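You operate a simulated robot arm through the tools that you are given. There is no shell and no other tool.

You run a simulated two-armed robot. Do the job below in one go: nothing can be reset, and whatever is moved stays where it is left.

TASK
Put the blue book in the black press and bolt it down.
Fine: lay it in the middle of the tray, push the tray in, hold the green knob down and slide the bolt over it.

It is judged by the outcome, as a careful person would: the job done as asked, and still so three seconds after it is handed in. It fails if anything else is knocked over, pushed out of place, dropped, spilled or broken.

THE ROBOT
Two 6-joint arms with two-finger parallel grippers on one trunk that stands fixed in place. Base frame: the origin is at the foot of the trunk, x ahead of it, y to its left, z up; the work surface is at about z = 760. Readings come in mm, degrees, newtons and seconds.
The left shoulder is at [280, 185, 1180], the right one opposite. With the tool pointing down near the work surface each hand reaches from about 180 to 900 mm from the base axis, measured 20 degrees to its own side. Payload 1.57 kg a hand.
The tool frame of a hand sits at the grasp point between the pads (the TCP): z along the fingers, y along the line on which they close. The tips reach 30 mm beyond it. Largest opening 80 mm; finger width 17, thickness 12; the body of the gripper, 40 by 82 mm, starts 80 mm behind the TCP.
Orientation is that of the tool frame in the base frame, as a unit quaternion [w, x, y, z]. With the fingers straight down and closing along the base's y, the tool's x points along the base's -x, its y along +y and its z along -z.

THE INTERFACE
- The arms move only by the tool arm_command. It takes "left_plan", "right_plan" or both (then of equal length, played together; a hand with none holds still); each is a list of rows, each an object of numbers (a shift or turn left out is 0, a gripper value left out holds the last): "dx", "dy", "dz": the shift along the base's x, y, z in mm; "wx", "wy", "wz": the turn, a rotation vector about the base's x, y, z in degrees. In form: [{"dx": .., "dy": .., "dz": .., "wx": .., "wy": .., "wz": ..}, ...]. A call has 1 to 20 rows; each row shifts and turns the commanded pose from where the row before left it. "left_claw" and "right_claw" are, for a hand that has rows, the finger opening in mm, from 0 to 80, set as the call begins (left out, the last holds). Each row takes 0.2 s and may step no farther than 50 mm and 8.6 degrees from the row before; otherwise, or with a gripper value out of range, the whole call is refused. A pose out of reach is approached as far as the arm can. The call stops where the force on the tool passes 70 N (or 10 N more than at its start, if that is more) or the arm is blocked; 0.2 s more then pass. Each finger travels about 153 mm/s and halts on what it meets, pressing with about 30 N; the grip force reading is that of the motor and also rises with nothing between the fingers. The clock runs only during rows and for 0.2 s after the last one: add rows that do not move to give the fingers time. It gives the time, the measured TCP pose, the force on the tool (base axes), the opening and the grip force at its end, in the units of the frame above (readings bear some noise), with the torque about the TCP (base axes, N m) and any sound that the robot's microphone picked up, and new pictures: "pictures" is both (left out), scene, wrist or none (wrist: the cameras of the hands that moved).
- Cameras (640 x 400 px; columns grow to the right, rows downward): "scene" is now at [236.3, -16.2, 1618.6]; the picture's right is [-0.19, -0.98, 0.00], its down [-0.74, 0.15, -0.66] and it looks along [0.64, -0.13, -0.76] (base axes); focal length 325 px, centre (320, 200). "left" rides on the left gripper at [72, 7, -122] in its tool frame; the picture's right is [-0.09, 1.00, 0.00], its down [-0.84, -0.08, -0.54] and it looks along [-0.54, -0.05, 0.84] (tool axes); focal length 238 px, centre (320, 200). "right" rides on the right gripper at [72, -7, -122] in its tool frame; the picture's right is [0.09, 1.00, 0.00], its down [-0.84, 0.08, -0.54] and it looks along [-0.54, 0.05, 0.84] (tool axes); focal length 238 px, centre (320, 200).
- raise_lower(by): slides the trunk up (or, below 0, down) by that many mm; the arms and the scene camera ride with it, the base frame stays. It gives what a move gives, with no picture.
- head_to(pan, tilt): turns the head with the scene camera to pan (to the left, within 86 degrees either way) and tilt (down, from -29 to 69), counted from straight ahead of the robot. It gives what a move gives, and a new picture of the scene camera.
- locate(camera, pixels): for up to 12 pixels [column, row] of the newest picture of that camera ("zoom" is the newest enlarged one), the place [x, y, z] in the base frame of the surface seen there, good to about 2 mm. It takes no simulated time.
- close_up(camera, box): a new picture of the part [left, top, right, bottom] of that camera's present view, enlarged. It takes no simulated time.
- sign_off(): hands the job in; it is judged then, once.

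Open the grippers and draw the arms clear of the work before you hand the job in, unless the task says otherwise.

The tools are called after ">>>" as name(argument=value, ...) on one line, values as JSON. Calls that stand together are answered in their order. arm_command: Moves the arms, as the interface text tells. Its arguments: {"type":"object","properties":{"left_plan":{"type":"array"},"left_claw":{"type":"number"},"right_plan":{"type":"array"},"right_claw":{"type":"number"},"pictures":{"type":"string","enum":["both","scene","wrist","none"]}},"required":[]} The other tools are called the same way: raise_lower (by) slides the trunk up or down; head_to (pan, tilt) turns the head that bears the scene camera; locate (camera, pixels) gives the place of the surface under pixels of a picture; close_up (camera, box) takes an enlarged picture of a part of a camera's view; sign_off () hands the job in.

At the start:

```text
clock: 0.0
left_tcp_pos: [551.1, 67.4, 1157.7]
left_orientation: [0.0, 0.0, 1.0, 0.0]
left_contact_force: [-0.1, 0.1, -1.1]
left_wrist_torque: [0.02, 0.02, 0.01]
left_width: 80.1
left_grasp_force: 0.1
right_tcp_pos: [496.6, -353.0, 1177.2]
right_orientation: [0.0, 0.0, 1.0, 0.0]
right_contact_force: [0.4, 0.0, -0.4]
right_wrist_torque: [-0.02, 0.02, 0.0]
right_width: 80.1
right_grasp_force: 0.1
trunk travel left (down, up): [-875.0, 115.0]
head pan, tilt: [-11.1, 49.0]
```

scene: 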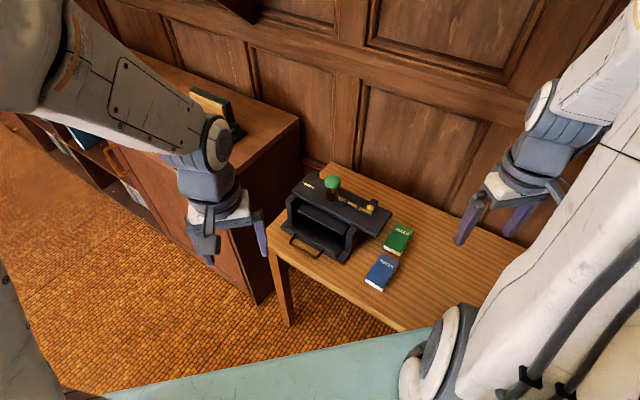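
right: 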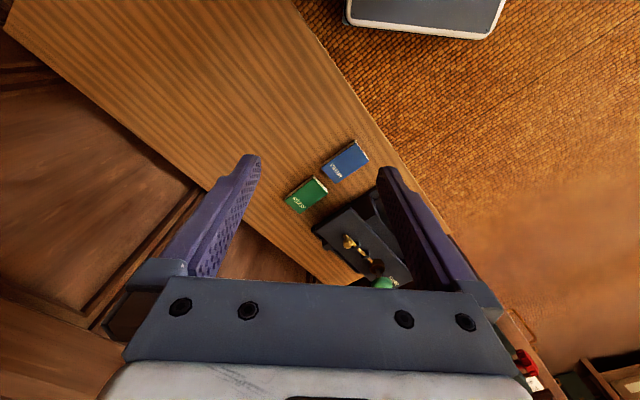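
left: 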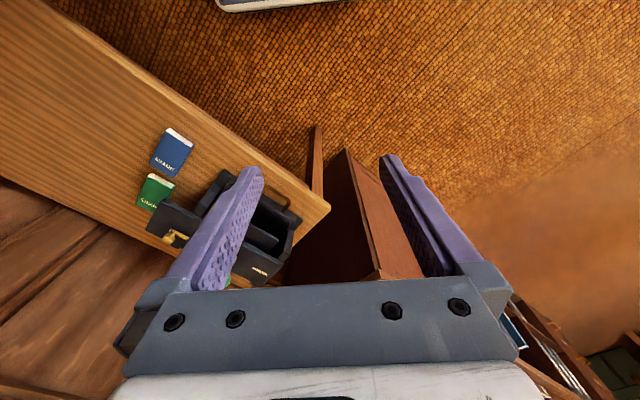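

The scene shows the black press around (330,215), the green knob at (332,182), the blue book at (381,272) and a green book at (398,239). I'll take an enlarged picture of the press and books.

>>> close_up(camera="scene", box=[260, 150, 440, 310])

>>> locate(camera="scene", pixels=[[332, 182], [381, 272], [398, 239], [305, 246], [320, 230], [350, 203], [372, 208], [305, 185], [390, 215], [345, 260], [300, 300], [440, 280]])

```text
2.50 times, centred on (350, 230) of scene
```

zoom: 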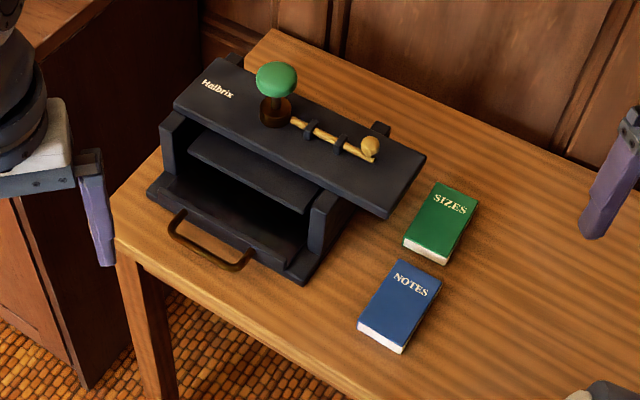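

```text
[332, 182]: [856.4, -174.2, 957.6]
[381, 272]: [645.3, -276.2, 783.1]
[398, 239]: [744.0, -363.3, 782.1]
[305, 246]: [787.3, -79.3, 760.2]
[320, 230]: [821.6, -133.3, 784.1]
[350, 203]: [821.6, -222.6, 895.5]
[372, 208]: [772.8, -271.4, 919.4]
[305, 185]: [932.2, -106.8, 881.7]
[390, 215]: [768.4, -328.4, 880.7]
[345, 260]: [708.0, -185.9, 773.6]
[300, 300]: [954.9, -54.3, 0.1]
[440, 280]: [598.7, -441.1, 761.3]
```

The zoom shows the press with handle at (205,245), a platen at (250,170), the knob at (275,80) and the bolt from (295,120) to (370,150). I'll measure key points in the zoom.

>>> locate(camera="zoom", pixels=[[177, 104], [388, 215], [425, 157], [222, 60], [276, 72], [275, 105], [276, 122], [297, 122], [370, 143], [370, 158], [312, 128], [342, 142]])

>>> locate(camera="zoom", pixels=[[150, 192], [300, 282], [178, 212], [235, 267], [205, 250], [240, 225], [180, 180], [300, 245], [250, 180], [195, 140], [315, 200], [300, 210]])

>>> locate(camera="zoom", pixels=[[398, 262], [441, 282], [400, 350], [358, 324], [404, 240], [441, 262], [437, 184], [478, 203], [345, 205], [330, 230], [165, 130], [380, 128]])

>>> close_up(camera="scene", box=[280, 165, 360, 265])

```text
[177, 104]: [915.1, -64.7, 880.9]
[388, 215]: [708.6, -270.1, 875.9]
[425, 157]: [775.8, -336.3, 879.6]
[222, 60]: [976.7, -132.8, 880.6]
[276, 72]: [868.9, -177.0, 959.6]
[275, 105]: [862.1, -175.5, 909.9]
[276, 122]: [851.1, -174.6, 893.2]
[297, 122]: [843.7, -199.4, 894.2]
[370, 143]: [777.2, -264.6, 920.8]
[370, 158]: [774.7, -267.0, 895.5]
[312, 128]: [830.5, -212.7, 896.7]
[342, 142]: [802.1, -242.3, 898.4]
```

```text
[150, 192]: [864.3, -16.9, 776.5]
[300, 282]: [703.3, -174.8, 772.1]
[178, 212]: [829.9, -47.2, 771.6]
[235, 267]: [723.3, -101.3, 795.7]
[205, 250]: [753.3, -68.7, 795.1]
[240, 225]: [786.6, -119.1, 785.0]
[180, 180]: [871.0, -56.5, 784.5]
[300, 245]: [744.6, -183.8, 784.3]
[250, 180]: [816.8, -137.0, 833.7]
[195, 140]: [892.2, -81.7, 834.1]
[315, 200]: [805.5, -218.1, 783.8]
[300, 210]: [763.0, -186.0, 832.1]
```

```text
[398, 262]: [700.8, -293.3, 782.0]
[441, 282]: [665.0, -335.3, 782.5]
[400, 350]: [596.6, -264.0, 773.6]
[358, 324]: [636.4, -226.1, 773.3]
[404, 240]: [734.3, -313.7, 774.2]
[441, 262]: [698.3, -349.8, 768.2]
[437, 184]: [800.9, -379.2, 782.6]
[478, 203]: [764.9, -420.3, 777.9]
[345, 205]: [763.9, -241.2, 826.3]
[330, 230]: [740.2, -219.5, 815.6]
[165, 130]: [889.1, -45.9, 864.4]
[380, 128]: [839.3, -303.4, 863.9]
```

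```text
4.00 times, centred on (320, 215) of scene
```

zoom: 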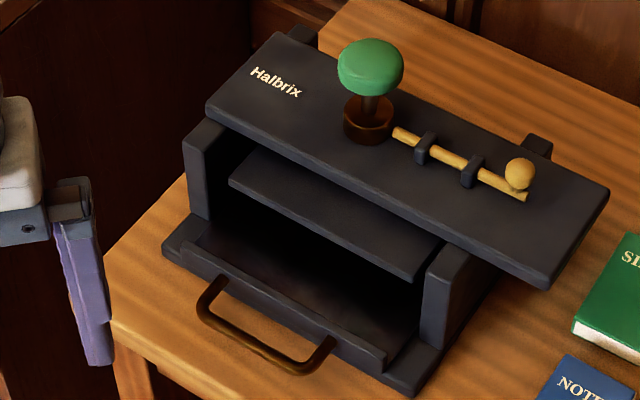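

The press is turned 45°: its front faces (-x,+y), with handle near (740,-85,795), knob near (869,-177,960) and bolt ball near (777,-265,921). I'll bring the left wrist camera in front of the press, well above it, to see whether the tray is in or out.

>>> arm_command(left_plan=[{"dx": 15.6, "dy": -1, "dz": -22.5, "wz": -6.43}, {"dx": 15.6, "dy": -1, "dz": -22.5, "wz": -6.43}, {"dx": 15.6, "dy": -1, "dz": -22.5, "wz": -6.43}, {"dx": 15.6, "dy": -1, "dz": -22.5, "wz": -6.43}, {"dx": 15.6, "dy": -1, "dz": -22.5, "wz": -6.43}, {"dx": 15.6, "dy": -1, "dz": -22.5, "wz": -6.43}, {"dx": 15.6, "dy": -1, "dz": -22.5, "wz": -6.43}], pictures="both")

```text
clock: 1.6
left_tcp_pos: [660.0, 58.1, 998.8]
left_orientation: [0.0, 0.384, 0.923, 0.0]
left_contact_force: [-0.1, 0.1, 0.3]
left_wrist_torque: [-0.02, 0.0, -0.02]
left_width: 79.9
left_grasp_force: 0.1
right_tcp_pos: [496.2, -352.8, 1177.0]
right_orientation: [0.001, 0.001, 1.0, 0.0]
right_contact_force: [0.8, -0.1, 0.0]
right_wrist_torque: [0.02, -0.04, 0.01]
right_width: 80.4
right_grasp_force: 0.1
trunk travel left (down, up): [-875.0, 115.0]
head pan, tilt: [-11.1, 49.0]
```

scene: 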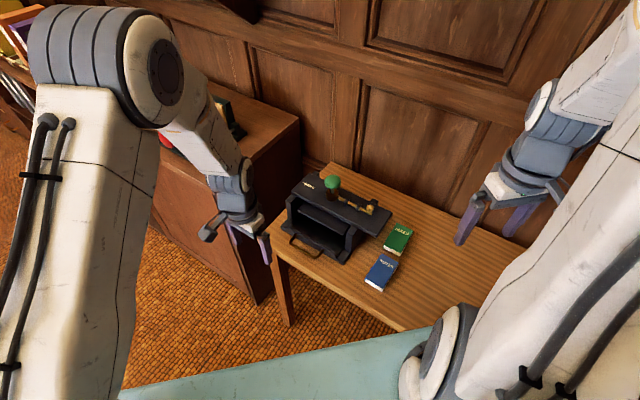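
left: 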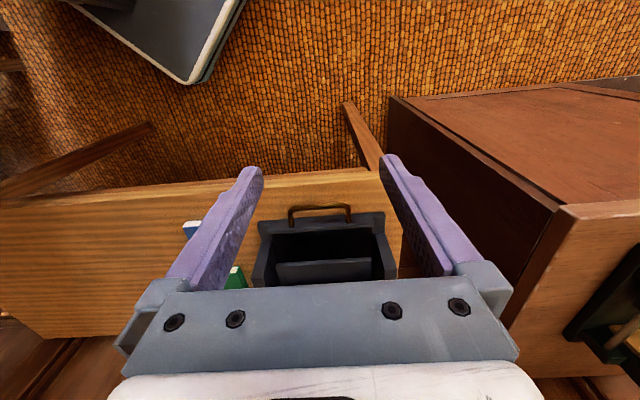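

The left picture shows the press upside down, handle at (320,210), tray opening at (320,245). I'll enlarge that part.

>>> close_up(camera="left", box=[240, 190, 410, 296])

>>> close_up(camera="scene", box=[315, 170, 395, 220])

```text
3.76 times, centred on (325, 243) of left
```

zoom: 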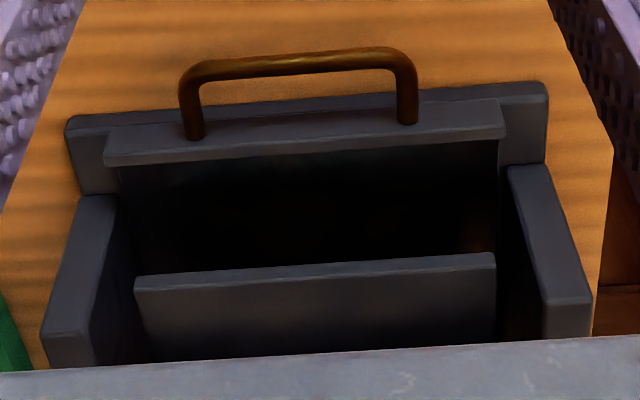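

```text
8.00 times, centred on (355, 195) of scene
```

zoom: 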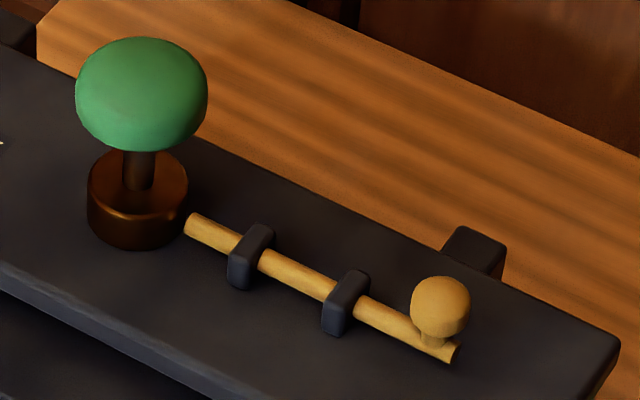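

The tray is closed (its lip with handle sits against the base front). I'll measure the handle, lip, posts and the collar/bolt parts.

>>> locate(camera="left", pixels=[[320, 206], [291, 211], [347, 206], [291, 223], [348, 219], [320, 227], [268, 231], [373, 222], [259, 226], [384, 216], [320, 240], [320, 261]])

>>> locate(camera="zoom", pixels=[[141, 60], [140, 170], [110, 180], [168, 175], [137, 235], [190, 230], [250, 245], [348, 290], [440, 300], [450, 350], [345, 330], [240, 290]])

```text
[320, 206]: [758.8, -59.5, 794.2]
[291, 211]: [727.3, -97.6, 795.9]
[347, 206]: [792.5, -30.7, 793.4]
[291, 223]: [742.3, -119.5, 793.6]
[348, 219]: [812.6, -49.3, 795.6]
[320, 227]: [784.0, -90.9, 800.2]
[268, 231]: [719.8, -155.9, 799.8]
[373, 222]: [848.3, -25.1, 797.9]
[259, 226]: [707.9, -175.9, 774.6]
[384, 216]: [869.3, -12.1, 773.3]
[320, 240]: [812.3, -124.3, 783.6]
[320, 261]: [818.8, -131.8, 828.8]
```

```text
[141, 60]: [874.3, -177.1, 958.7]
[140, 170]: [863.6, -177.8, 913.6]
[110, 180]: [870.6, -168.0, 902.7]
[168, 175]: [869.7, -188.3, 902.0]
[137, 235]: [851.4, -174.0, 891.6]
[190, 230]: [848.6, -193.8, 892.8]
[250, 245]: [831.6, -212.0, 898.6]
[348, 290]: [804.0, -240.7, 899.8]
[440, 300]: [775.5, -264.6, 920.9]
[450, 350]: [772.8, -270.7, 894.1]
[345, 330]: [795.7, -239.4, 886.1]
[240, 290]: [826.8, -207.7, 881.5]
```

The handle bar spans about (727,-98) to (793,-31) at z≈795, 25–30 mm ahead of the tray lip. I'll lower the trunk 100 mm for better reach before gripping the handle with the left hand.

>>> raise_lower(by=-100)

```text
clock: 2.9
left_tcp_pos: [660.3, 57.7, 900.3]
left_orientation: [0.0, 0.382, 0.924, 0.0]
left_contact_force: [0.3, 0.3, -0.2]
left_wrist_torque: [0.01, -0.01, 0.02]
left_width: 79.9
left_grasp_force: 0.0
right_tcp_pos: [494.4, -353.5, 1077.6]
right_orientation: [0.0, 0.0, 1.0, 0.0]
right_contact_force: [0.3, 0.4, 0.5]
right_wrist_torque: [-0.01, 0.02, 0.0]
right_width: 80.0
right_grasp_force: 0.1
trunk travel left (down, up): [-775.0, 215.0]
head pan, tilt: [-11.1, 49.0]
```

The trunk is down 100 mm; left TCP is at (660,58,900). I'll turn the left hand by +90° so it closes across the handle bar, and move it above the handle at z≈900 with a small 24 mm opening.

>>> arm_command(left_plan=[{"dx": 0, "dy": 0, "wz": 8.18}, {"dx": 0, "dy": 0, "wz": 8.18}, {"dx": 0, "dy": 0, "wz": 8.18}, {"dx": 5, "dy": -5, "wz": 8.18}, {"dx": 10, "dy": -12, "wz": 8.18}, {"dx": 13, "dy": -16, "wz": 8.18}, {"dx": 14, "dy": -18, "wz": 8.18}, {"dx": 14, "dy": -18, "wz": 8.18}, {"dx": 14, "dy": -18, "wz": 8.18}, {"dx": 14, "dy": -18, "wz": 8.18}, {"dx": 15.7, "dy": -18.7, "wz": 8.18}, {}], left_claw=24)

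```text
clock: 5.5
left_tcp_pos: [760.0, -66.3, 901.2]
left_orientation: [0.0, -0.383, 0.924, 0.001]
left_contact_force: [-0.2, -0.1, 0.8]
left_wrist_torque: [0.0, -0.01, 0.0]
left_width: 24.0
left_grasp_force: 0.0
right_tcp_pos: [496.1, -353.0, 1077.0]
right_orientation: [0.0, 0.0, 1.0, 0.0]
right_contact_force: [-0.1, 0.1, -0.8]
right_wrist_torque: [0.01, 0.01, -0.02]
right_width: 80.0
right_grasp_force: 0.0
trunk travel left (down, up): [-775.0, 215.0]
head pan, tilt: [-11.1, 49.0]
```

scene: 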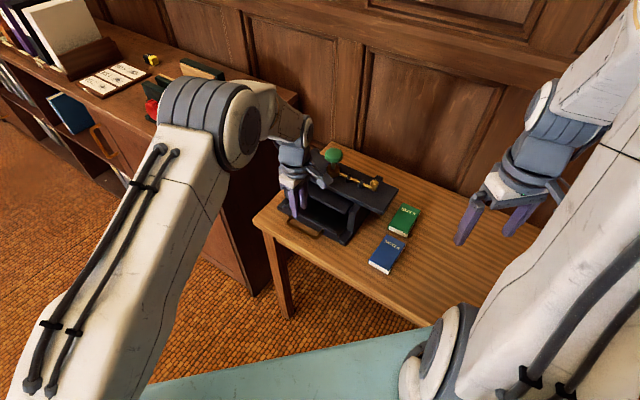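
left: 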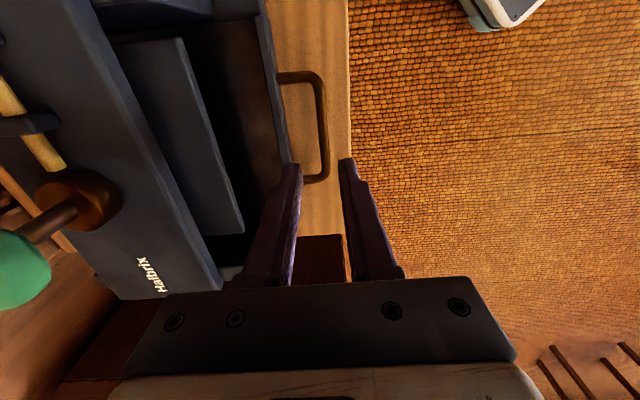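

The left camera now sees the handle bar at about (320,125), with the fingers to its side. I'll measure the bar and the lip precisely.

>>> locate(camera="left", pixels=[[320, 110], [322, 130], [325, 150], [317, 120], [326, 120], [290, 78], [310, 180], [275, 100], [283, 140], [281, 125], [300, 120], [340, 120]])

>>> close_up(camera="left", box=[240, 50, 400, 230])

```text
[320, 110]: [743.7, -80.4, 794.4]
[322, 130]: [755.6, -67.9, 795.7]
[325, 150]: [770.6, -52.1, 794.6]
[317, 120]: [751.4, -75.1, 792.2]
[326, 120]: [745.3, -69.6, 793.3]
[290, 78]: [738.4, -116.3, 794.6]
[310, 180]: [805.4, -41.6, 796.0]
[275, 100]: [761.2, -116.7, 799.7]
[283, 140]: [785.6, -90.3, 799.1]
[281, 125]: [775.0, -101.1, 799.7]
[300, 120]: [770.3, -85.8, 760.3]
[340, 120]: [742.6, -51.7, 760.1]
```

```text
2.22 times, centred on (320, 140) of left
```

zoom: 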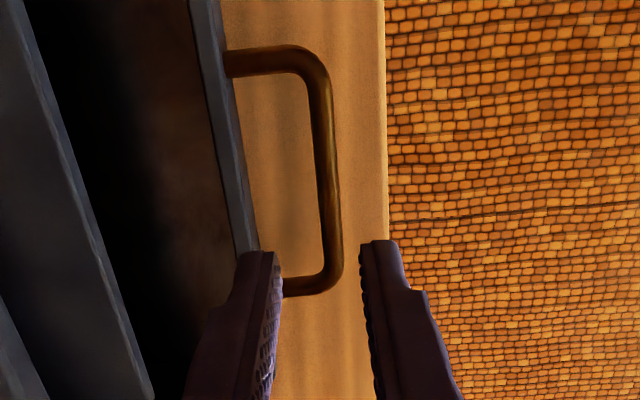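

The bar is centered at b≈582 (about (757,-68), z≈790) and the lip starts ~25 mm behind it. I'll lower the left hand straight down to z≈797 with opening 22, one finger on each side of the bar.

>>> arm_command(left_plan=[{"dx": -0.6, "dy": 0.5, "dz": -16}, {"dz": -16}, {"dz": -16}, {"dz": -14}, {"dz": -12}, {"dz": -10}, {"dz": -10}, {"dz": -10}, {}], left_claw=22)

```text
clock: 7.5
left_tcp_pos: [758.0, -64.9, 795.8]
left_orientation: [0.0, -0.382, 0.924, 0.0]
left_contact_force: [0.0, -0.6, 0.6]
left_wrist_torque: [-0.01, -0.01, 0.01]
left_width: 22.2
left_grasp_force: 0.0
right_tcp_pos: [496.7, -353.0, 1077.5]
right_orientation: [0.0, 0.0, 1.0, 0.0]
right_contact_force: [-0.6, 0.2, 0.6]
right_wrist_torque: [-0.02, -0.02, -0.02]
right_width: 80.3
right_grasp_force: 0.1
trunk travel left (down, up): [-775.0, 215.0]
head pan, tilt: [-11.1, 49.0]
```

scene: 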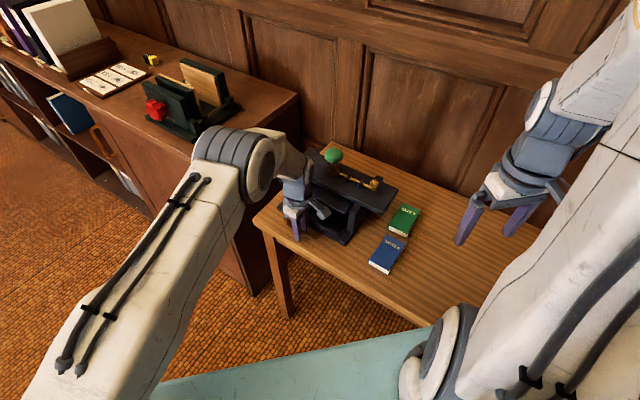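
left: 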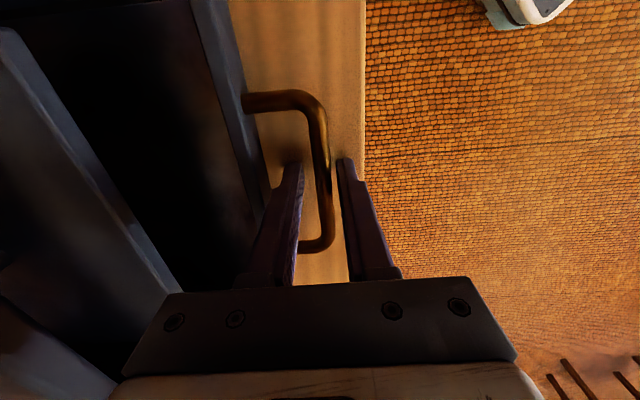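

The bar at (325,190) lies between the fingers at (295,200) and (348,200), with no contact force. I'll close on the bar.

>>> arm_command(left_plan=[{}, {}, {}], left_claw=0, pictures="wrist")

```text
clock: 8.3
left_tcp_pos: [758.7, -63.3, 795.5]
left_orientation: [-0.001, -0.383, 0.924, 0.001]
left_contact_force: [-6.5, 8.1, 1.4]
left_wrist_torque: [-0.11, 0.15, 0.44]
left_width: 9.9
left_grasp_force: 28.0
right_tcp_pos: [497.1, -353.3, 1077.3]
right_orientation: [0.0, -0.001, 1.0, 0.001]
right_contact_force: [0.1, 0.4, 0.3]
right_wrist_torque: [0.01, -0.01, -0.01]
right_width: 79.8
right_grasp_force: 0.1
trunk travel left (down, up): [-775.0, 215.0]
head pan, tilt: [-11.1, 49.0]
```

left: 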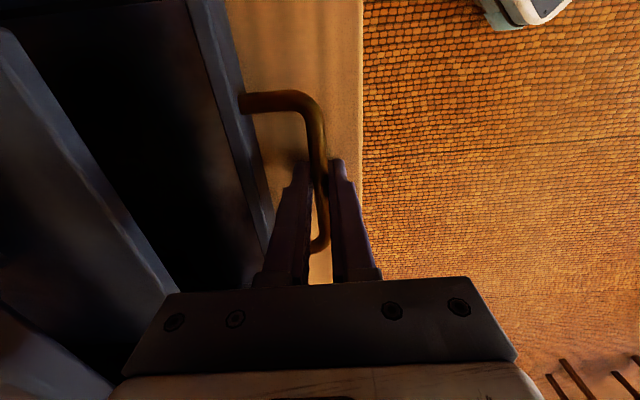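

The grip holds on the bar (opening 9.9, 28 N). I'll pull the tray out gently 60 mm along (-0.707,+0.707).

>>> arm_command(left_plan=[{"dx": -3.5, "dy": 3.5}, {"dx": -7.07, "dy": 7.07}, {"dx": -7.07, "dy": 7.07}, {"dx": -7.07, "dy": 7.07}, {"dx": -7.07, "dy": 7.07}, {"dx": -7.07, "dy": 7.07}, {"dx": -3.5, "dy": 3.5}, {}], pictures="both")

```text
clock: 10.1
left_tcp_pos: [715.9, -21.8, 794.3]
left_orientation: [0.0, -0.382, 0.924, 0.0]
left_contact_force: [3.1, 2.7, -7.6]
left_wrist_torque: [0.25, -0.23, 0.47]
left_width: 9.6
left_grasp_force: 27.6
right_tcp_pos: [497.7, -352.5, 1076.2]
right_orientation: [0.0, 0.0, 1.0, 0.001]
right_contact_force: [0.1, 1.1, 0.3]
right_wrist_torque: [0.01, -0.04, -0.01]
right_width: 80.0
right_grasp_force: 0.1
trunk travel left (down, up): [-775.0, 215.0]
head pan, tilt: [-11.1, 49.0]
```

scene: 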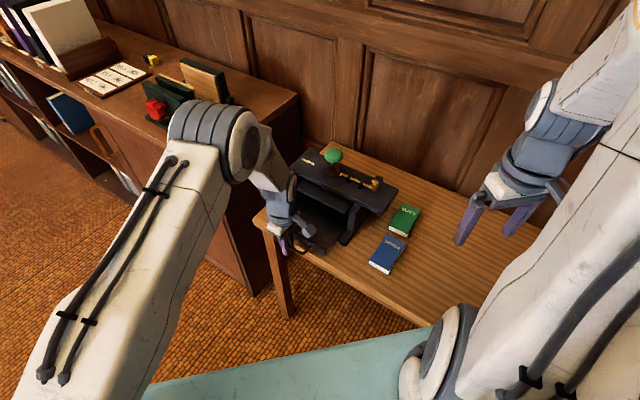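
left: 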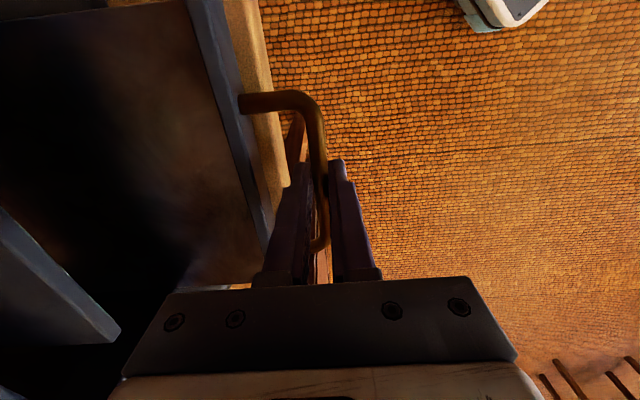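

The tray slid out 60 mm smoothly. I'll pull another 55 mm.

>>> arm_command(left_plan=[{"dx": -3.5, "dy": 3.5}, {"dx": -7.07, "dy": 7.07}, {"dx": -7.07, "dy": 7.07}, {"dx": -7.07, "dy": 7.07}, {"dx": -7.07, "dy": 7.07}, {"dx": -3.5, "dy": 3.5}, {"dx": -3.5, "dy": 3.5}, {}], pictures="both")

```text
clock: 11.9
left_tcp_pos: [676.9, 16.4, 795.7]
left_orientation: [-0.001, -0.382, 0.924, 0.0]
left_contact_force: [-3.8, -4.4, -15.6]
left_wrist_torque: [-0.13, 0.11, 0.48]
left_width: 9.7
left_grasp_force: 28.3
right_tcp_pos: [495.9, -353.2, 1077.2]
right_orientation: [0.0, 0.0, 1.0, 0.001]
right_contact_force: [0.0, 0.3, -0.2]
right_wrist_torque: [0.01, 0.01, 0.03]
right_width: 80.0
right_grasp_force: 0.0
trunk travel left (down, up): [-775.0, 215.0]
head pan, tilt: [-11.1, 49.0]
```

scene: 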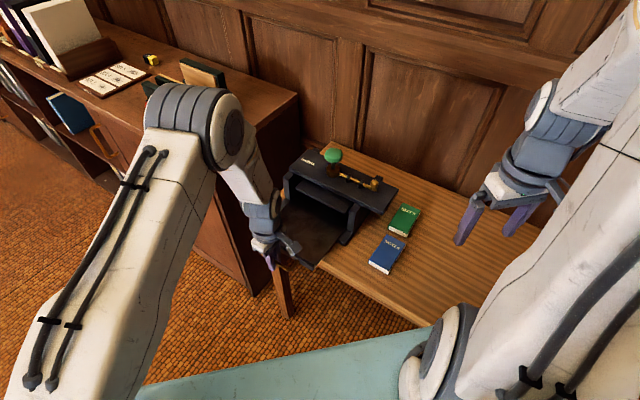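
left: 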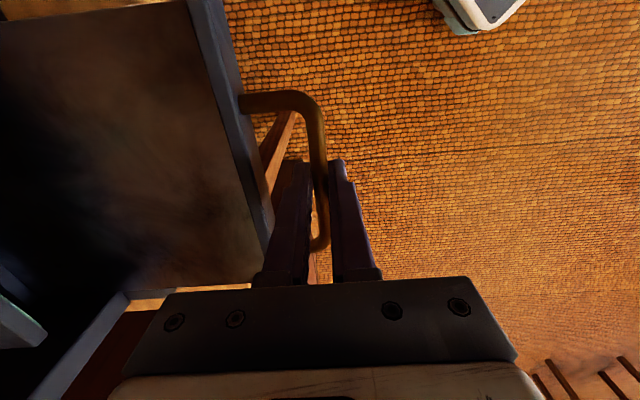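

The tray is out ~115 mm, but the tool feels -15.6 N vertically. I'll lower the hand 1.5 mm to see whether the tray is carried by its guides (stiff) or would tip.

>>> arm_command(left_plan=[{"dz": -1.5}, {}], pictures="none")

>>> close_up(camera="scene", box=[240, 140, 420, 280])

```text
clock: 12.5
left_tcp_pos: [677.1, 17.3, 795.4]
left_orientation: [-0.001, -0.382, 0.924, 0.001]
left_contact_force: [-7.0, -5.1, 6.6]
left_wrist_torque: [-0.52, 0.56, 0.48]
left_width: 10.1
left_grasp_force: 28.3
right_tcp_pos: [495.6, -352.9, 1077.2]
right_orientation: [0.0, 0.0, 1.0, 0.0]
right_contact_force: [-0.7, 0.6, -1.2]
right_wrist_torque: [-0.02, -0.03, -0.03]
right_width: 80.0
right_grasp_force: 0.0
trunk travel left (down, up): [-775.0, 215.0]
head pan, tilt: [-11.1, 49.0]
```

```text
2.86 times, centred on (330, 210) of scene
```

zoom: 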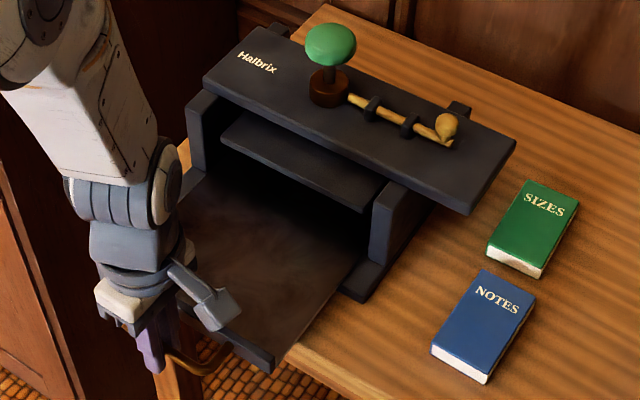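

A 1.5 mm drop changed the force by 22 N, so the tray is rigidly guided and will not tip. I'll pull another 30 mm, watching for a stop.

>>> arm_command(left_plan=[{"dx": -3.5, "dy": 3.5, "dz": 0.4}, {"dx": -3.5, "dy": 3.5}, {"dx": -3.5, "dy": 3.5}, {"dx": -3.5, "dy": 3.5}, {"dx": -3.5, "dy": 3.5}, {"dx": -3.5, "dy": 3.5}, {}], pictures="scene")

```text
clock: 14.1
left_tcp_pos: [656.9, 38.2, 795.4]
left_orientation: [0.001, -0.382, 0.924, -0.001]
left_contact_force: [-0.1, -0.3, 8.3]
left_wrist_torque: [0.04, -0.03, 0.45]
left_width: 9.6
left_grasp_force: 27.8
right_tcp_pos: [496.9, -352.8, 1076.7]
right_orientation: [0.0, 0.0, 1.0, 0.0]
right_contact_force: [-0.6, 0.2, 0.3]
right_wrist_torque: [0.02, 0.01, 0.04]
right_width: 80.0
right_grasp_force: 0.1
trunk travel left (down, up): [-775.0, 215.0]
head pan, tilt: [-11.1, 49.0]
```

scene: 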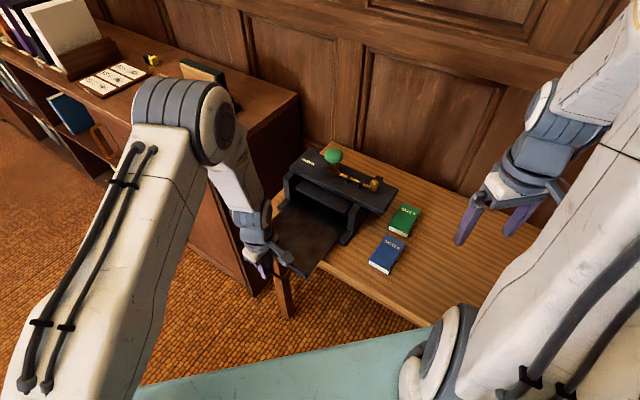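

The tray is out about 144 mm with low side force. I'll open the left fingers slightly and lift straight off the handle.

>>> arm_command(left_plan=[{}, {}], left_claw=22, pictures="wrist")

```text
clock: 14.7
left_tcp_pos: [655.9, 38.0, 795.4]
left_orientation: [0.0, -0.382, 0.924, 0.0]
left_contact_force: [-0.3, 0.2, -0.6]
left_wrist_torque: [0.0, -0.01, 0.02]
left_width: 22.1
left_grasp_force: 0.0
right_tcp_pos: [496.0, -353.0, 1077.2]
right_orientation: [0.0, 0.0, 1.0, 0.0]
right_contact_force: [0.0, -0.3, -0.1]
right_wrist_torque: [0.0, -0.01, 0.01]
right_width: 80.2
right_grasp_force: 0.0
trunk travel left (down, up): [-775.0, 215.0]
head pan, tilt: [-11.1, 49.0]
```

left: 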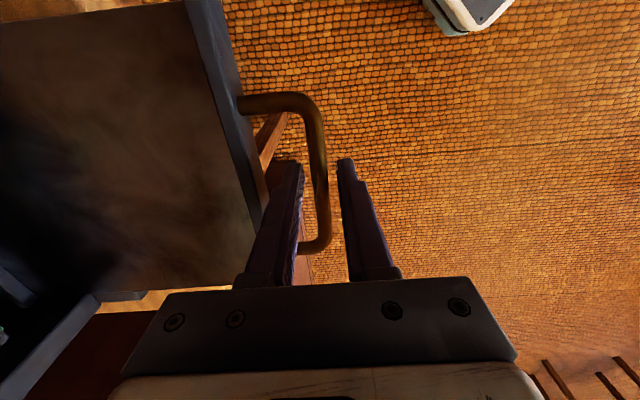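

The fingers are free of the bar. I'll lift the left hand 100 mm, turn it back to face the press and tilt it forward to look into the press from the front.

>>> arm_command(left_plan=[{"dz": 25}, {"dz": 25}, {"dz": 25}, {"dz": 25}, {"wz": -8.18}, {"wz": -8.18}, {"wz": -8.18}, {"wz": -8.18}, {"wz": -8.18}, {"wz": -8.18}, {"wz": -8.18}, {"wz": -8.18}, {"wz": -8.18}, {"wz": -8.18}, {"wz": -8.18}], pictures="none")

>>> arm_command(left_plan=[{"wx": -5.66, "wy": -5.66}, {"wx": -5.66, "wy": -5.66}, {"wx": -5.66, "wy": -5.66}, {"wx": -5.66, "wy": -5.66}, {"wx": -5.66, "wy": -5.66}, {}], left_claw=80, pictures="both")

```text
clock: 17.9
left_tcp_pos: [655.5, 36.9, 894.9]
left_orientation: [0.0, 0.384, 0.923, 0.001]
left_contact_force: [0.4, 0.6, 0.3]
left_wrist_torque: [0.01, -0.05, -0.02]
left_width: 22.0
left_grasp_force: 0.1
right_tcp_pos: [496.7, -353.1, 1077.3]
right_orientation: [0.0, 0.001, 1.0, 0.0]
right_contact_force: [-0.8, 0.0, 0.2]
right_wrist_torque: [0.01, -0.02, -0.02]
right_width: 79.9
right_grasp_force: 0.0
trunk travel left (down, up): [-775.0, 215.0]
head pan, tilt: [-11.1, 49.0]
```

```text
clock: 19.3
left_tcp_pos: [643.9, 24.2, 894.9]
left_orientation: [0.189, 0.381, 0.897, -0.121]
left_contact_force: [0.4, -0.2, 0.2]
left_wrist_torque: [0.02, -0.01, -0.02]
left_width: 80.1
left_grasp_force: 0.1
left hand out of reach, approached as far as the arm can: row 2, 3, 4
right_tcp_pos: [496.2, -353.3, 1077.0]
right_orientation: [0.0, 0.0, 1.0, 0.0]
right_contact_force: [0.0, -0.7, 0.2]
right_wrist_torque: [-0.01, 0.0, 0.02]
right_width: 79.9
right_grasp_force: 0.0
trunk travel left (down, up): [-775.0, 215.0]
head pan, tilt: [-11.1, 49.0]
```

scene: 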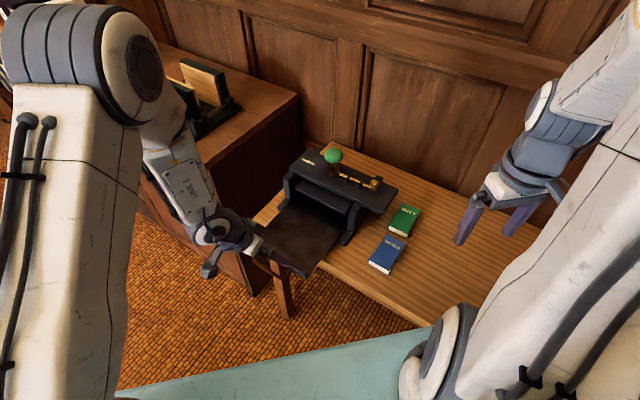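
left: 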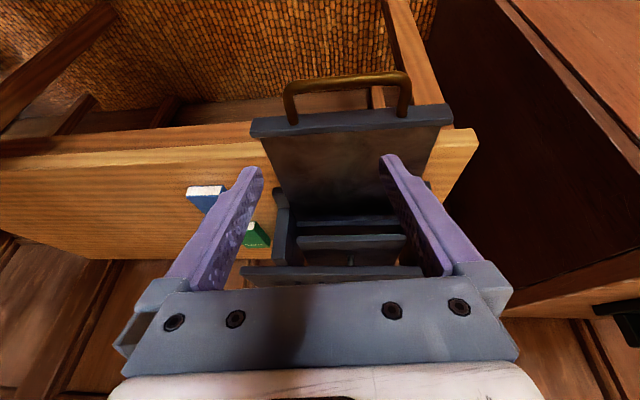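

The left camera now looks into the press: lip at row ~118, tray floor down to row ~212, and platen/top plate at rows 240–275. I'll enlarge that.

>>> close_up(camera="left", box=[240, 70, 460, 285])

>>> locate(camera="left", pixels=[[350, 145], [350, 165], [345, 185], [345, 200], [345, 210], [345, 216], [345, 222], [345, 230], [345, 240], [345, 247], [290, 195], [385, 205]])

```text
1.86 times, centred on (350, 178) of left
```

zoom: 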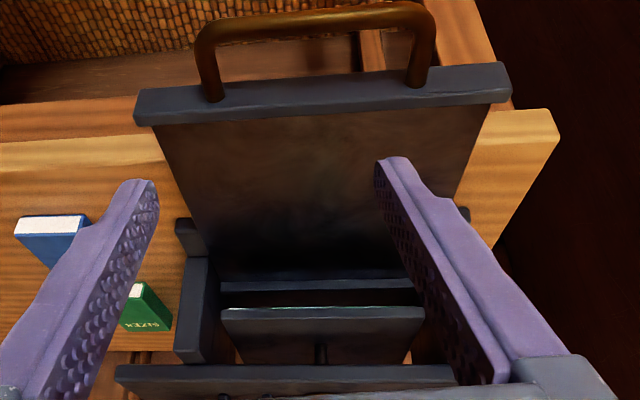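

```text
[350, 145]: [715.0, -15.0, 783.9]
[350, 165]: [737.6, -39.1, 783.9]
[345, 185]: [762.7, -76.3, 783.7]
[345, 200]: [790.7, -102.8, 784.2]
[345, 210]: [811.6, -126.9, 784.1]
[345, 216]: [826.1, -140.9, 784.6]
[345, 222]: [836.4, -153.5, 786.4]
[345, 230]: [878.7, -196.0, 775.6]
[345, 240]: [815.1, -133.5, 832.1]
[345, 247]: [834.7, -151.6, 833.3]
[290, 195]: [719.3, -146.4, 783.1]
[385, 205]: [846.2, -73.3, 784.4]
```

A grey strip near zoom row 283 may be the rear edge of the tray. I'll measure around it and the sides of the tray floor.

>>> locate(camera="zoom", pixels=[[320, 268], [320, 274], [320, 278], [320, 282], [320, 286], [320, 290], [320, 295], [320, 300], [330, 308], [330, 314], [230, 286], [400, 284]])

>>> locate(camera="zoom", pixels=[[160, 130], [190, 215], [220, 270], [145, 100], [500, 75], [150, 120], [490, 105], [470, 180], [185, 230], [195, 300], [300, 92], [300, 115]])

```text
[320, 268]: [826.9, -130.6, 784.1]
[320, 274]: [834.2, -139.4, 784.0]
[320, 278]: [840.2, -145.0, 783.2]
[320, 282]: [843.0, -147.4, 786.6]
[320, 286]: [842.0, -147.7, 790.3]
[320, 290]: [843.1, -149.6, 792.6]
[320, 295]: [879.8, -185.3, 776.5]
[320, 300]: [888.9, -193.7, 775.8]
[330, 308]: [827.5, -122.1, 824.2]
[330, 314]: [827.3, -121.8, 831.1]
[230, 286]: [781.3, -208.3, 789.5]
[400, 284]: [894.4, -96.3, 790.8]
```

```text
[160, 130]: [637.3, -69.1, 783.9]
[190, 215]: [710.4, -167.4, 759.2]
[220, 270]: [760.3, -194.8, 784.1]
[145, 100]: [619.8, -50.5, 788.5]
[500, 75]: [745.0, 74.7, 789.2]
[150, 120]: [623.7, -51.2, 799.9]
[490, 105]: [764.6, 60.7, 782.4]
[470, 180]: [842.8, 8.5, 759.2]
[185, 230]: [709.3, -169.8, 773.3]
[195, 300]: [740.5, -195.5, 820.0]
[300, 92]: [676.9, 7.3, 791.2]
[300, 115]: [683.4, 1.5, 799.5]
```

Tray inner length runs from the lip (b≈483) to a rear wall (b≈700) and a from -582 to -400, so its middle is now at about (766,-72), floor z=784. I'll withdraw the left hand up and left, and bring the right hand above the blue book turned by -45°.

>>> arm_command(left_plan=[{"dx": -7, "dy": 17, "dz": 14, "wx": 5.66, "wy": 5.66}, {"dx": -7, "dy": 17, "dz": 14, "wx": 5.66, "wy": 5.66}, {"dx": -7, "dy": 17, "dz": 14, "wx": 5.66, "wy": 5.66}, {"dx": -7, "dy": 17, "dz": 14, "wx": 5.66, "wy": 5.66}, {"dx": -7, "dy": 17, "dz": 14, "wx": 5.66, "wy": 5.66}, {"dx": -7, "dy": 17, "dz": 14}, {"dx": -7, "dy": 17, "dz": 14}, {}], right_plan=[{"dx": 20.2, "dy": 12.2, "dz": -25.3, "wz": -6.43}, {"dx": 20.2, "dy": 12.2, "dz": -25.3, "wz": -6.43}, {"dx": 20.2, "dy": 12.2, "dz": -25.3, "wz": -6.43}, {"dx": 20.2, "dy": 12.2, "dz": -25.3, "wz": -6.43}, {"dx": 20.2, "dy": 12.2, "dz": -25.3, "wz": -6.43}, {"dx": 20.2, "dy": 12.2, "dz": -25.3, "wz": -6.43}, {"dx": 20.2, "dy": 12.2, "dz": -25.3, "wz": -6.43}, {}], pictures="both")

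```text
clock: 21.1
left_tcp_pos: [598.5, 121.8, 979.0]
left_orientation: [-0.076, 0.379, 0.922, -0.031]
left_contact_force: [0.4, 0.3, 0.4]
left_wrist_torque: [0.0, -0.03, -0.01]
left_width: 79.7
left_grasp_force: 0.0
left hand out of reach, approached as far as the arm can: row 2, 3
right_tcp_pos: [637.5, -266.4, 900.1]
right_orientation: [0.0, 0.384, 0.923, 0.0]
right_contact_force: [0.1, 0.0, 0.2]
right_wrist_torque: [0.01, -0.03, 0.0]
right_width: 80.0
right_grasp_force: 0.0
trunk travel left (down, up): [-775.0, 215.0]
head pan, tilt: [-11.1, 49.0]
```

scene: 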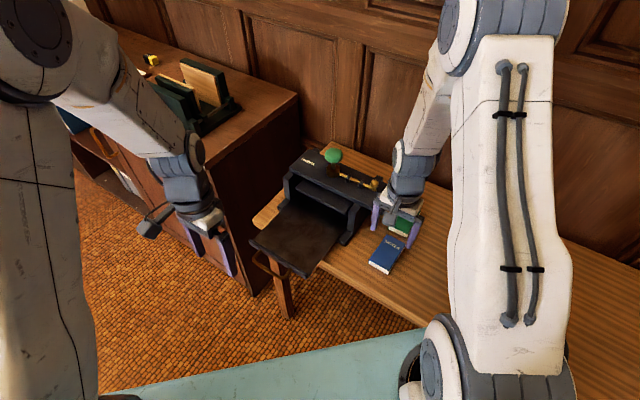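
right: 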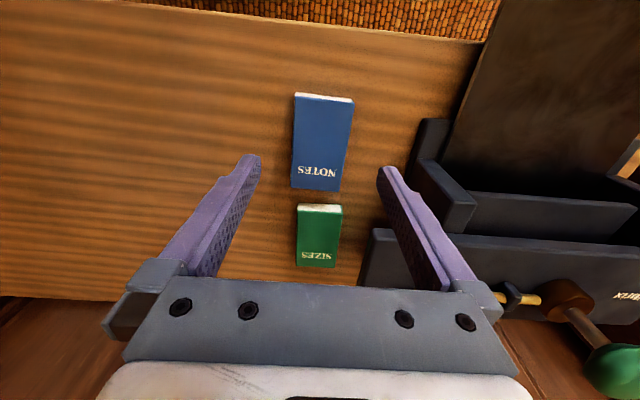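
left: 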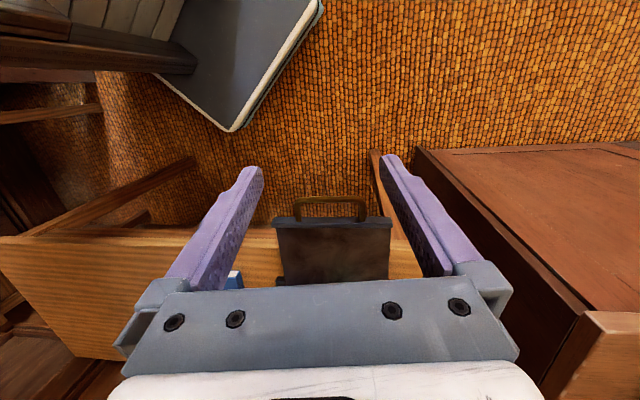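

The right camera sees the blue book top with corners near (294,95), (353,99), (338,191), (291,187). I'll measure those corners.

>>> locate(camera="right", pixels=[[296, 98], [351, 103], [338, 189], [293, 186], [322, 101], [316, 187], [294, 140], [345, 145], [319, 140], [299, 206], [341, 209], [300, 140]])

>>> close_up(camera="right", box=[240, 70, 400, 280])

```text
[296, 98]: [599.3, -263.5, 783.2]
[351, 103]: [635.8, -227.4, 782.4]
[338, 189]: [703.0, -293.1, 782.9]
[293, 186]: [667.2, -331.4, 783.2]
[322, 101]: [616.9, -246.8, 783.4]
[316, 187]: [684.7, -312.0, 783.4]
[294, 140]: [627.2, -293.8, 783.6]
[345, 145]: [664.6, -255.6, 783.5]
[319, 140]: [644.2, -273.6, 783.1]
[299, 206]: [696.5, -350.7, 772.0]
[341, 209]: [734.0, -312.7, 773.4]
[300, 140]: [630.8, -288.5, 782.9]
```

```text
1.90 times, centred on (320, 175) of right
```

zoom: 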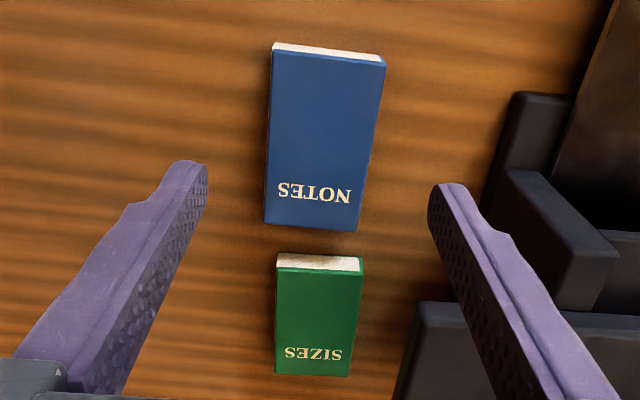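

The book spans a from -290 to -236 and b from 608 to 706, parallel to the press. I'll move the right hand over it and descend with fingers open to straddle its 54 mm width, tips about 3 mm over the table.

>>> arm_command(right_plan=[{"dx": 8.3, "dy": -7.0, "dz": -10}, {"dz": -18}, {"dz": -18}, {"dz": -18}, {"dz": -14}, {"dz": -10}, {"dz": -9}, {"dz": -9}, {}], right_claw=80, pictures="both")

```text
clock: 23.1
left_tcp_pos: [598.7, 120.7, 978.6]
left_orientation: [-0.076, 0.379, 0.922, -0.031]
left_contact_force: [0.6, 0.7, 0.6]
left_wrist_torque: [0.04, -0.01, -0.03]
left_width: 80.0
left_grasp_force: 0.0
right_tcp_pos: [645.9, -274.3, 792.5]
right_orientation: [0.0, 0.382, 0.924, 0.0]
right_contact_force: [-0.2, 0.2, -1.1]
right_wrist_torque: [-0.03, 0.02, 0.01]
right_width: 80.0
right_grasp_force: 0.2
trunk travel left (down, up): [-775.0, 215.0]
head pan, tilt: [-11.1, 49.0]
```

scene: 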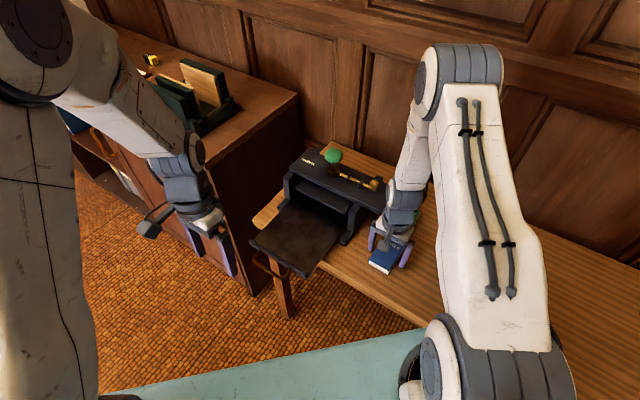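
right: 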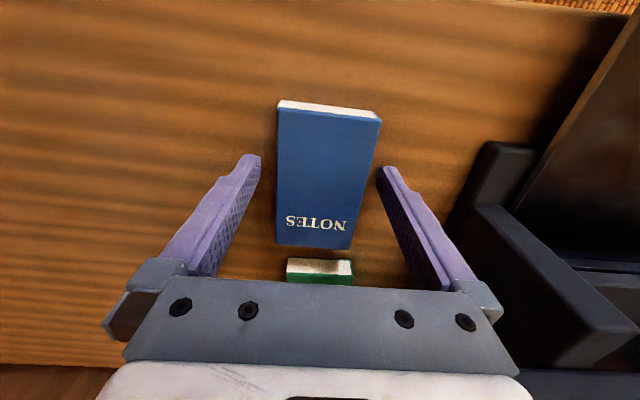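

The book lies centered between the right fingers (rows 100–250) with no contact. I'll close the right fingers on it.

>>> arm_command(right_plan=[{}, {}, {}], right_claw=30, pictures="wrist")

```text
clock: 23.9
left_tcp_pos: [597.8, 121.3, 979.5]
left_orientation: [-0.076, 0.379, 0.922, -0.032]
left_contact_force: [0.9, -0.1, -0.6]
left_wrist_torque: [0.01, -0.01, 0.01]
left_width: 79.7
left_grasp_force: 0.1
right_tcp_pos: [646.5, -273.4, 793.7]
right_orientation: [0.0, 0.382, 0.924, 0.0]
right_contact_force: [0.0, 0.6, -0.5]
right_wrist_torque: [-0.04, -0.03, 0.07]
right_width: 57.3
right_grasp_force: 29.8
trunk travel left (down, up): [-775.0, 215.0]
head pan, tilt: [-11.1, 49.0]
```

right: 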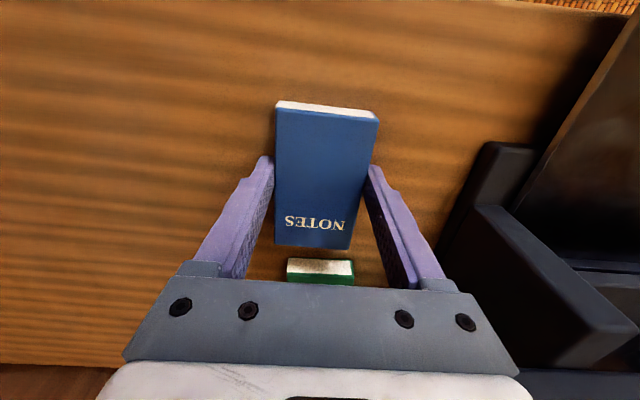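

The book is held (57 mm, 30 N). I'll lift it 60 mm and check it is hanging straight before moving.

>>> arm_command(right_plan=[{"dz": 10}, {"dz": 20}, {"dz": 20}, {"dz": 10}, {}], left_plan=[{"dx": -8, "dy": 12, "dz": 5}, {"dx": -8, "dy": 12, "dz": 5}, {"dx": -8, "dy": 12, "dz": 5}, {"dx": -8, "dy": 12, "dz": 5}, {}], pictures="both")

```text
clock: 25.1
left_tcp_pos: [566.0, 171.3, 1000.6]
left_orientation: [-0.076, 0.379, 0.922, -0.031]
left_contact_force: [0.6, -0.3, -0.3]
left_wrist_torque: [0.0, -0.02, 0.01]
left_width: 80.2
left_grasp_force: 0.0
right_tcp_pos: [646.9, -274.7, 852.2]
right_orientation: [0.0, 0.384, 0.924, 0.001]
right_contact_force: [-0.1, -1.0, -1.7]
right_wrist_torque: [-0.01, 0.02, -0.01]
right_width: 57.4
right_grasp_force: 30.4
trunk travel left (down, up): [-775.0, 215.0]
head pan, tilt: [-11.1, 49.0]
```

scene: 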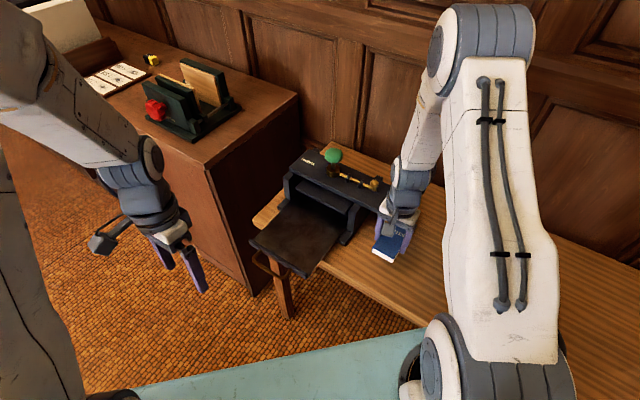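
right: 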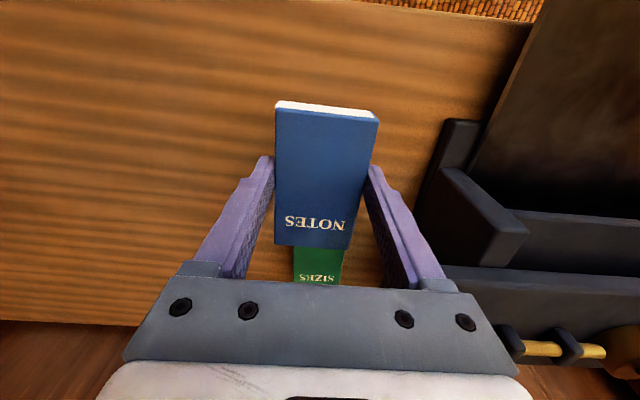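
left: 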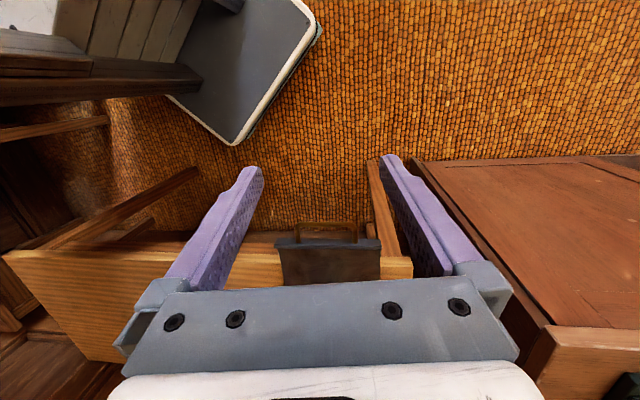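

The book hangs level. I'll move it first away from the press along (-x,+y), then along (+x,+y) over the tray middle at z≈853.

>>> arm_command(right_plan=[{"dx": -10, "dy": 10}, {"dx": -18, "dy": 18}, {"dx": -18, "dy": 18}, {"dx": 12, "dy": 12}, {"dx": 20, "dy": 20}, {"dx": 22, "dy": 22}, {"dx": 22, "dy": 22}, {"dx": 22, "dy": 22}, {"dx": 22, "dy": 22}, {"dx": 20, "dy": 20}, {"dx": 12, "dy": 12}, {"dx": 8.5, "dy": 9}, {}], pictures="both")

```text
clock: 27.9
left_tcp_pos: [565.9, 171.3, 1000.3]
left_orientation: [-0.077, 0.379, 0.922, -0.031]
left_contact_force: [0.5, 0.8, 0.2]
left_wrist_torque: [0.02, -0.02, 0.0]
left_width: 80.0
left_grasp_force: 0.1
right_tcp_pos: [759.0, -67.3, 853.7]
right_orientation: [0.0, 0.383, 0.924, 0.0]
right_contact_force: [-0.8, 0.8, -1.7]
right_wrist_torque: [-0.02, -0.03, -0.04]
right_width: 57.5
right_grasp_force: 30.6
trunk travel left (down, up): [-775.0, 215.0]
head pan, tilt: [-11.1, 49.0]
```

scene: 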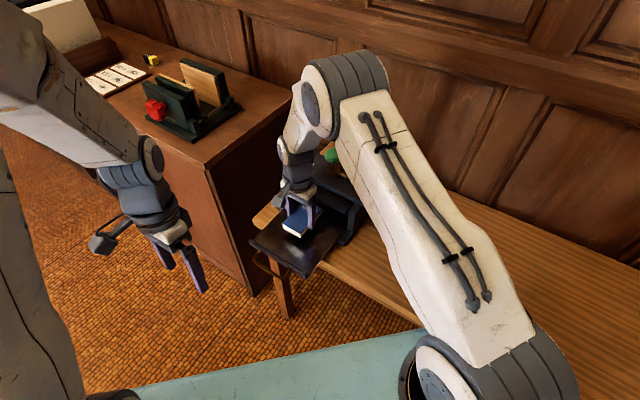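
right: 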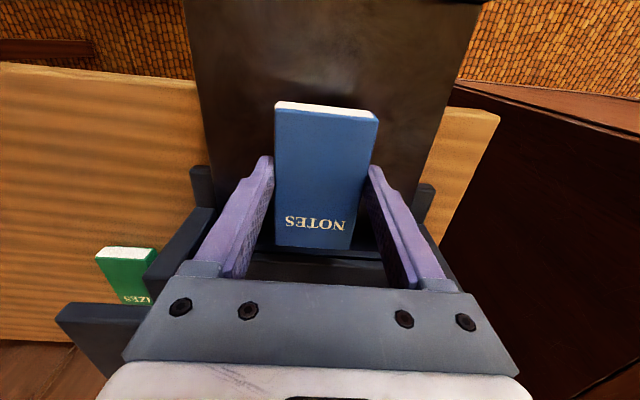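

The book is above the tray. I'll measure the book's corners and the tray's edges in the right camera to verify the centering.

>>> locate(camera="right", pixels=[[279, 112], [374, 118], [349, 244], [278, 241], [200, 100], [462, 100], [215, 170], [440, 150], [330, 60], [330, 5], [330, 15], [326, 180]])

>>> close_up(camera="right", box=[180, 0, 500, 270])

```text
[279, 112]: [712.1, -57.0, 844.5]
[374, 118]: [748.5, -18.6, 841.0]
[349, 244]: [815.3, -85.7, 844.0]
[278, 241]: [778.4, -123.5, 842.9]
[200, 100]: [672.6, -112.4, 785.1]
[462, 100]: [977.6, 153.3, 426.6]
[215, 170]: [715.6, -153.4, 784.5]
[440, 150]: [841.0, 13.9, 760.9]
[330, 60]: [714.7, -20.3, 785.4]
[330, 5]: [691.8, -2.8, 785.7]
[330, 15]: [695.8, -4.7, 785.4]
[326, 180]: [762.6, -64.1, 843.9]
```

```text
1.48 times, centred on (340, 135) of right
```

zoom: 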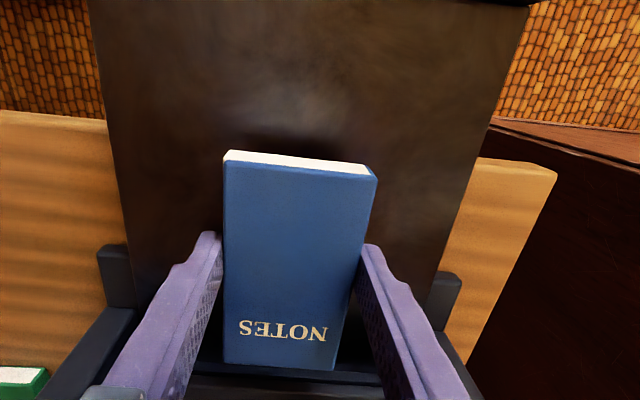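

The book center is at a≈-489.6, b≈590.5. I'll check the tray's left and right edges for the true middle.

>>> locate(camera="zoom", pixels=[[97, 20], [120, 150], [136, 240], [519, 20], [487, 130], [458, 220], [300, 8], [300, 2], [100, 40], [515, 40], [125, 160], [480, 140]])

```text
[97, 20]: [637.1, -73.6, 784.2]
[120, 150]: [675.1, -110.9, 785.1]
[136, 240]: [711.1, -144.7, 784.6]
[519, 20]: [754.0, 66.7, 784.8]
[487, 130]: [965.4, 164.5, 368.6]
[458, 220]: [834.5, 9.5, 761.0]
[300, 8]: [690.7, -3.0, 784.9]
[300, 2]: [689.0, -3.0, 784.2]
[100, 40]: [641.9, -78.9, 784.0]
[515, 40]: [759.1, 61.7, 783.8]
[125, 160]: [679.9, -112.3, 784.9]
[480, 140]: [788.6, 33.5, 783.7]
```

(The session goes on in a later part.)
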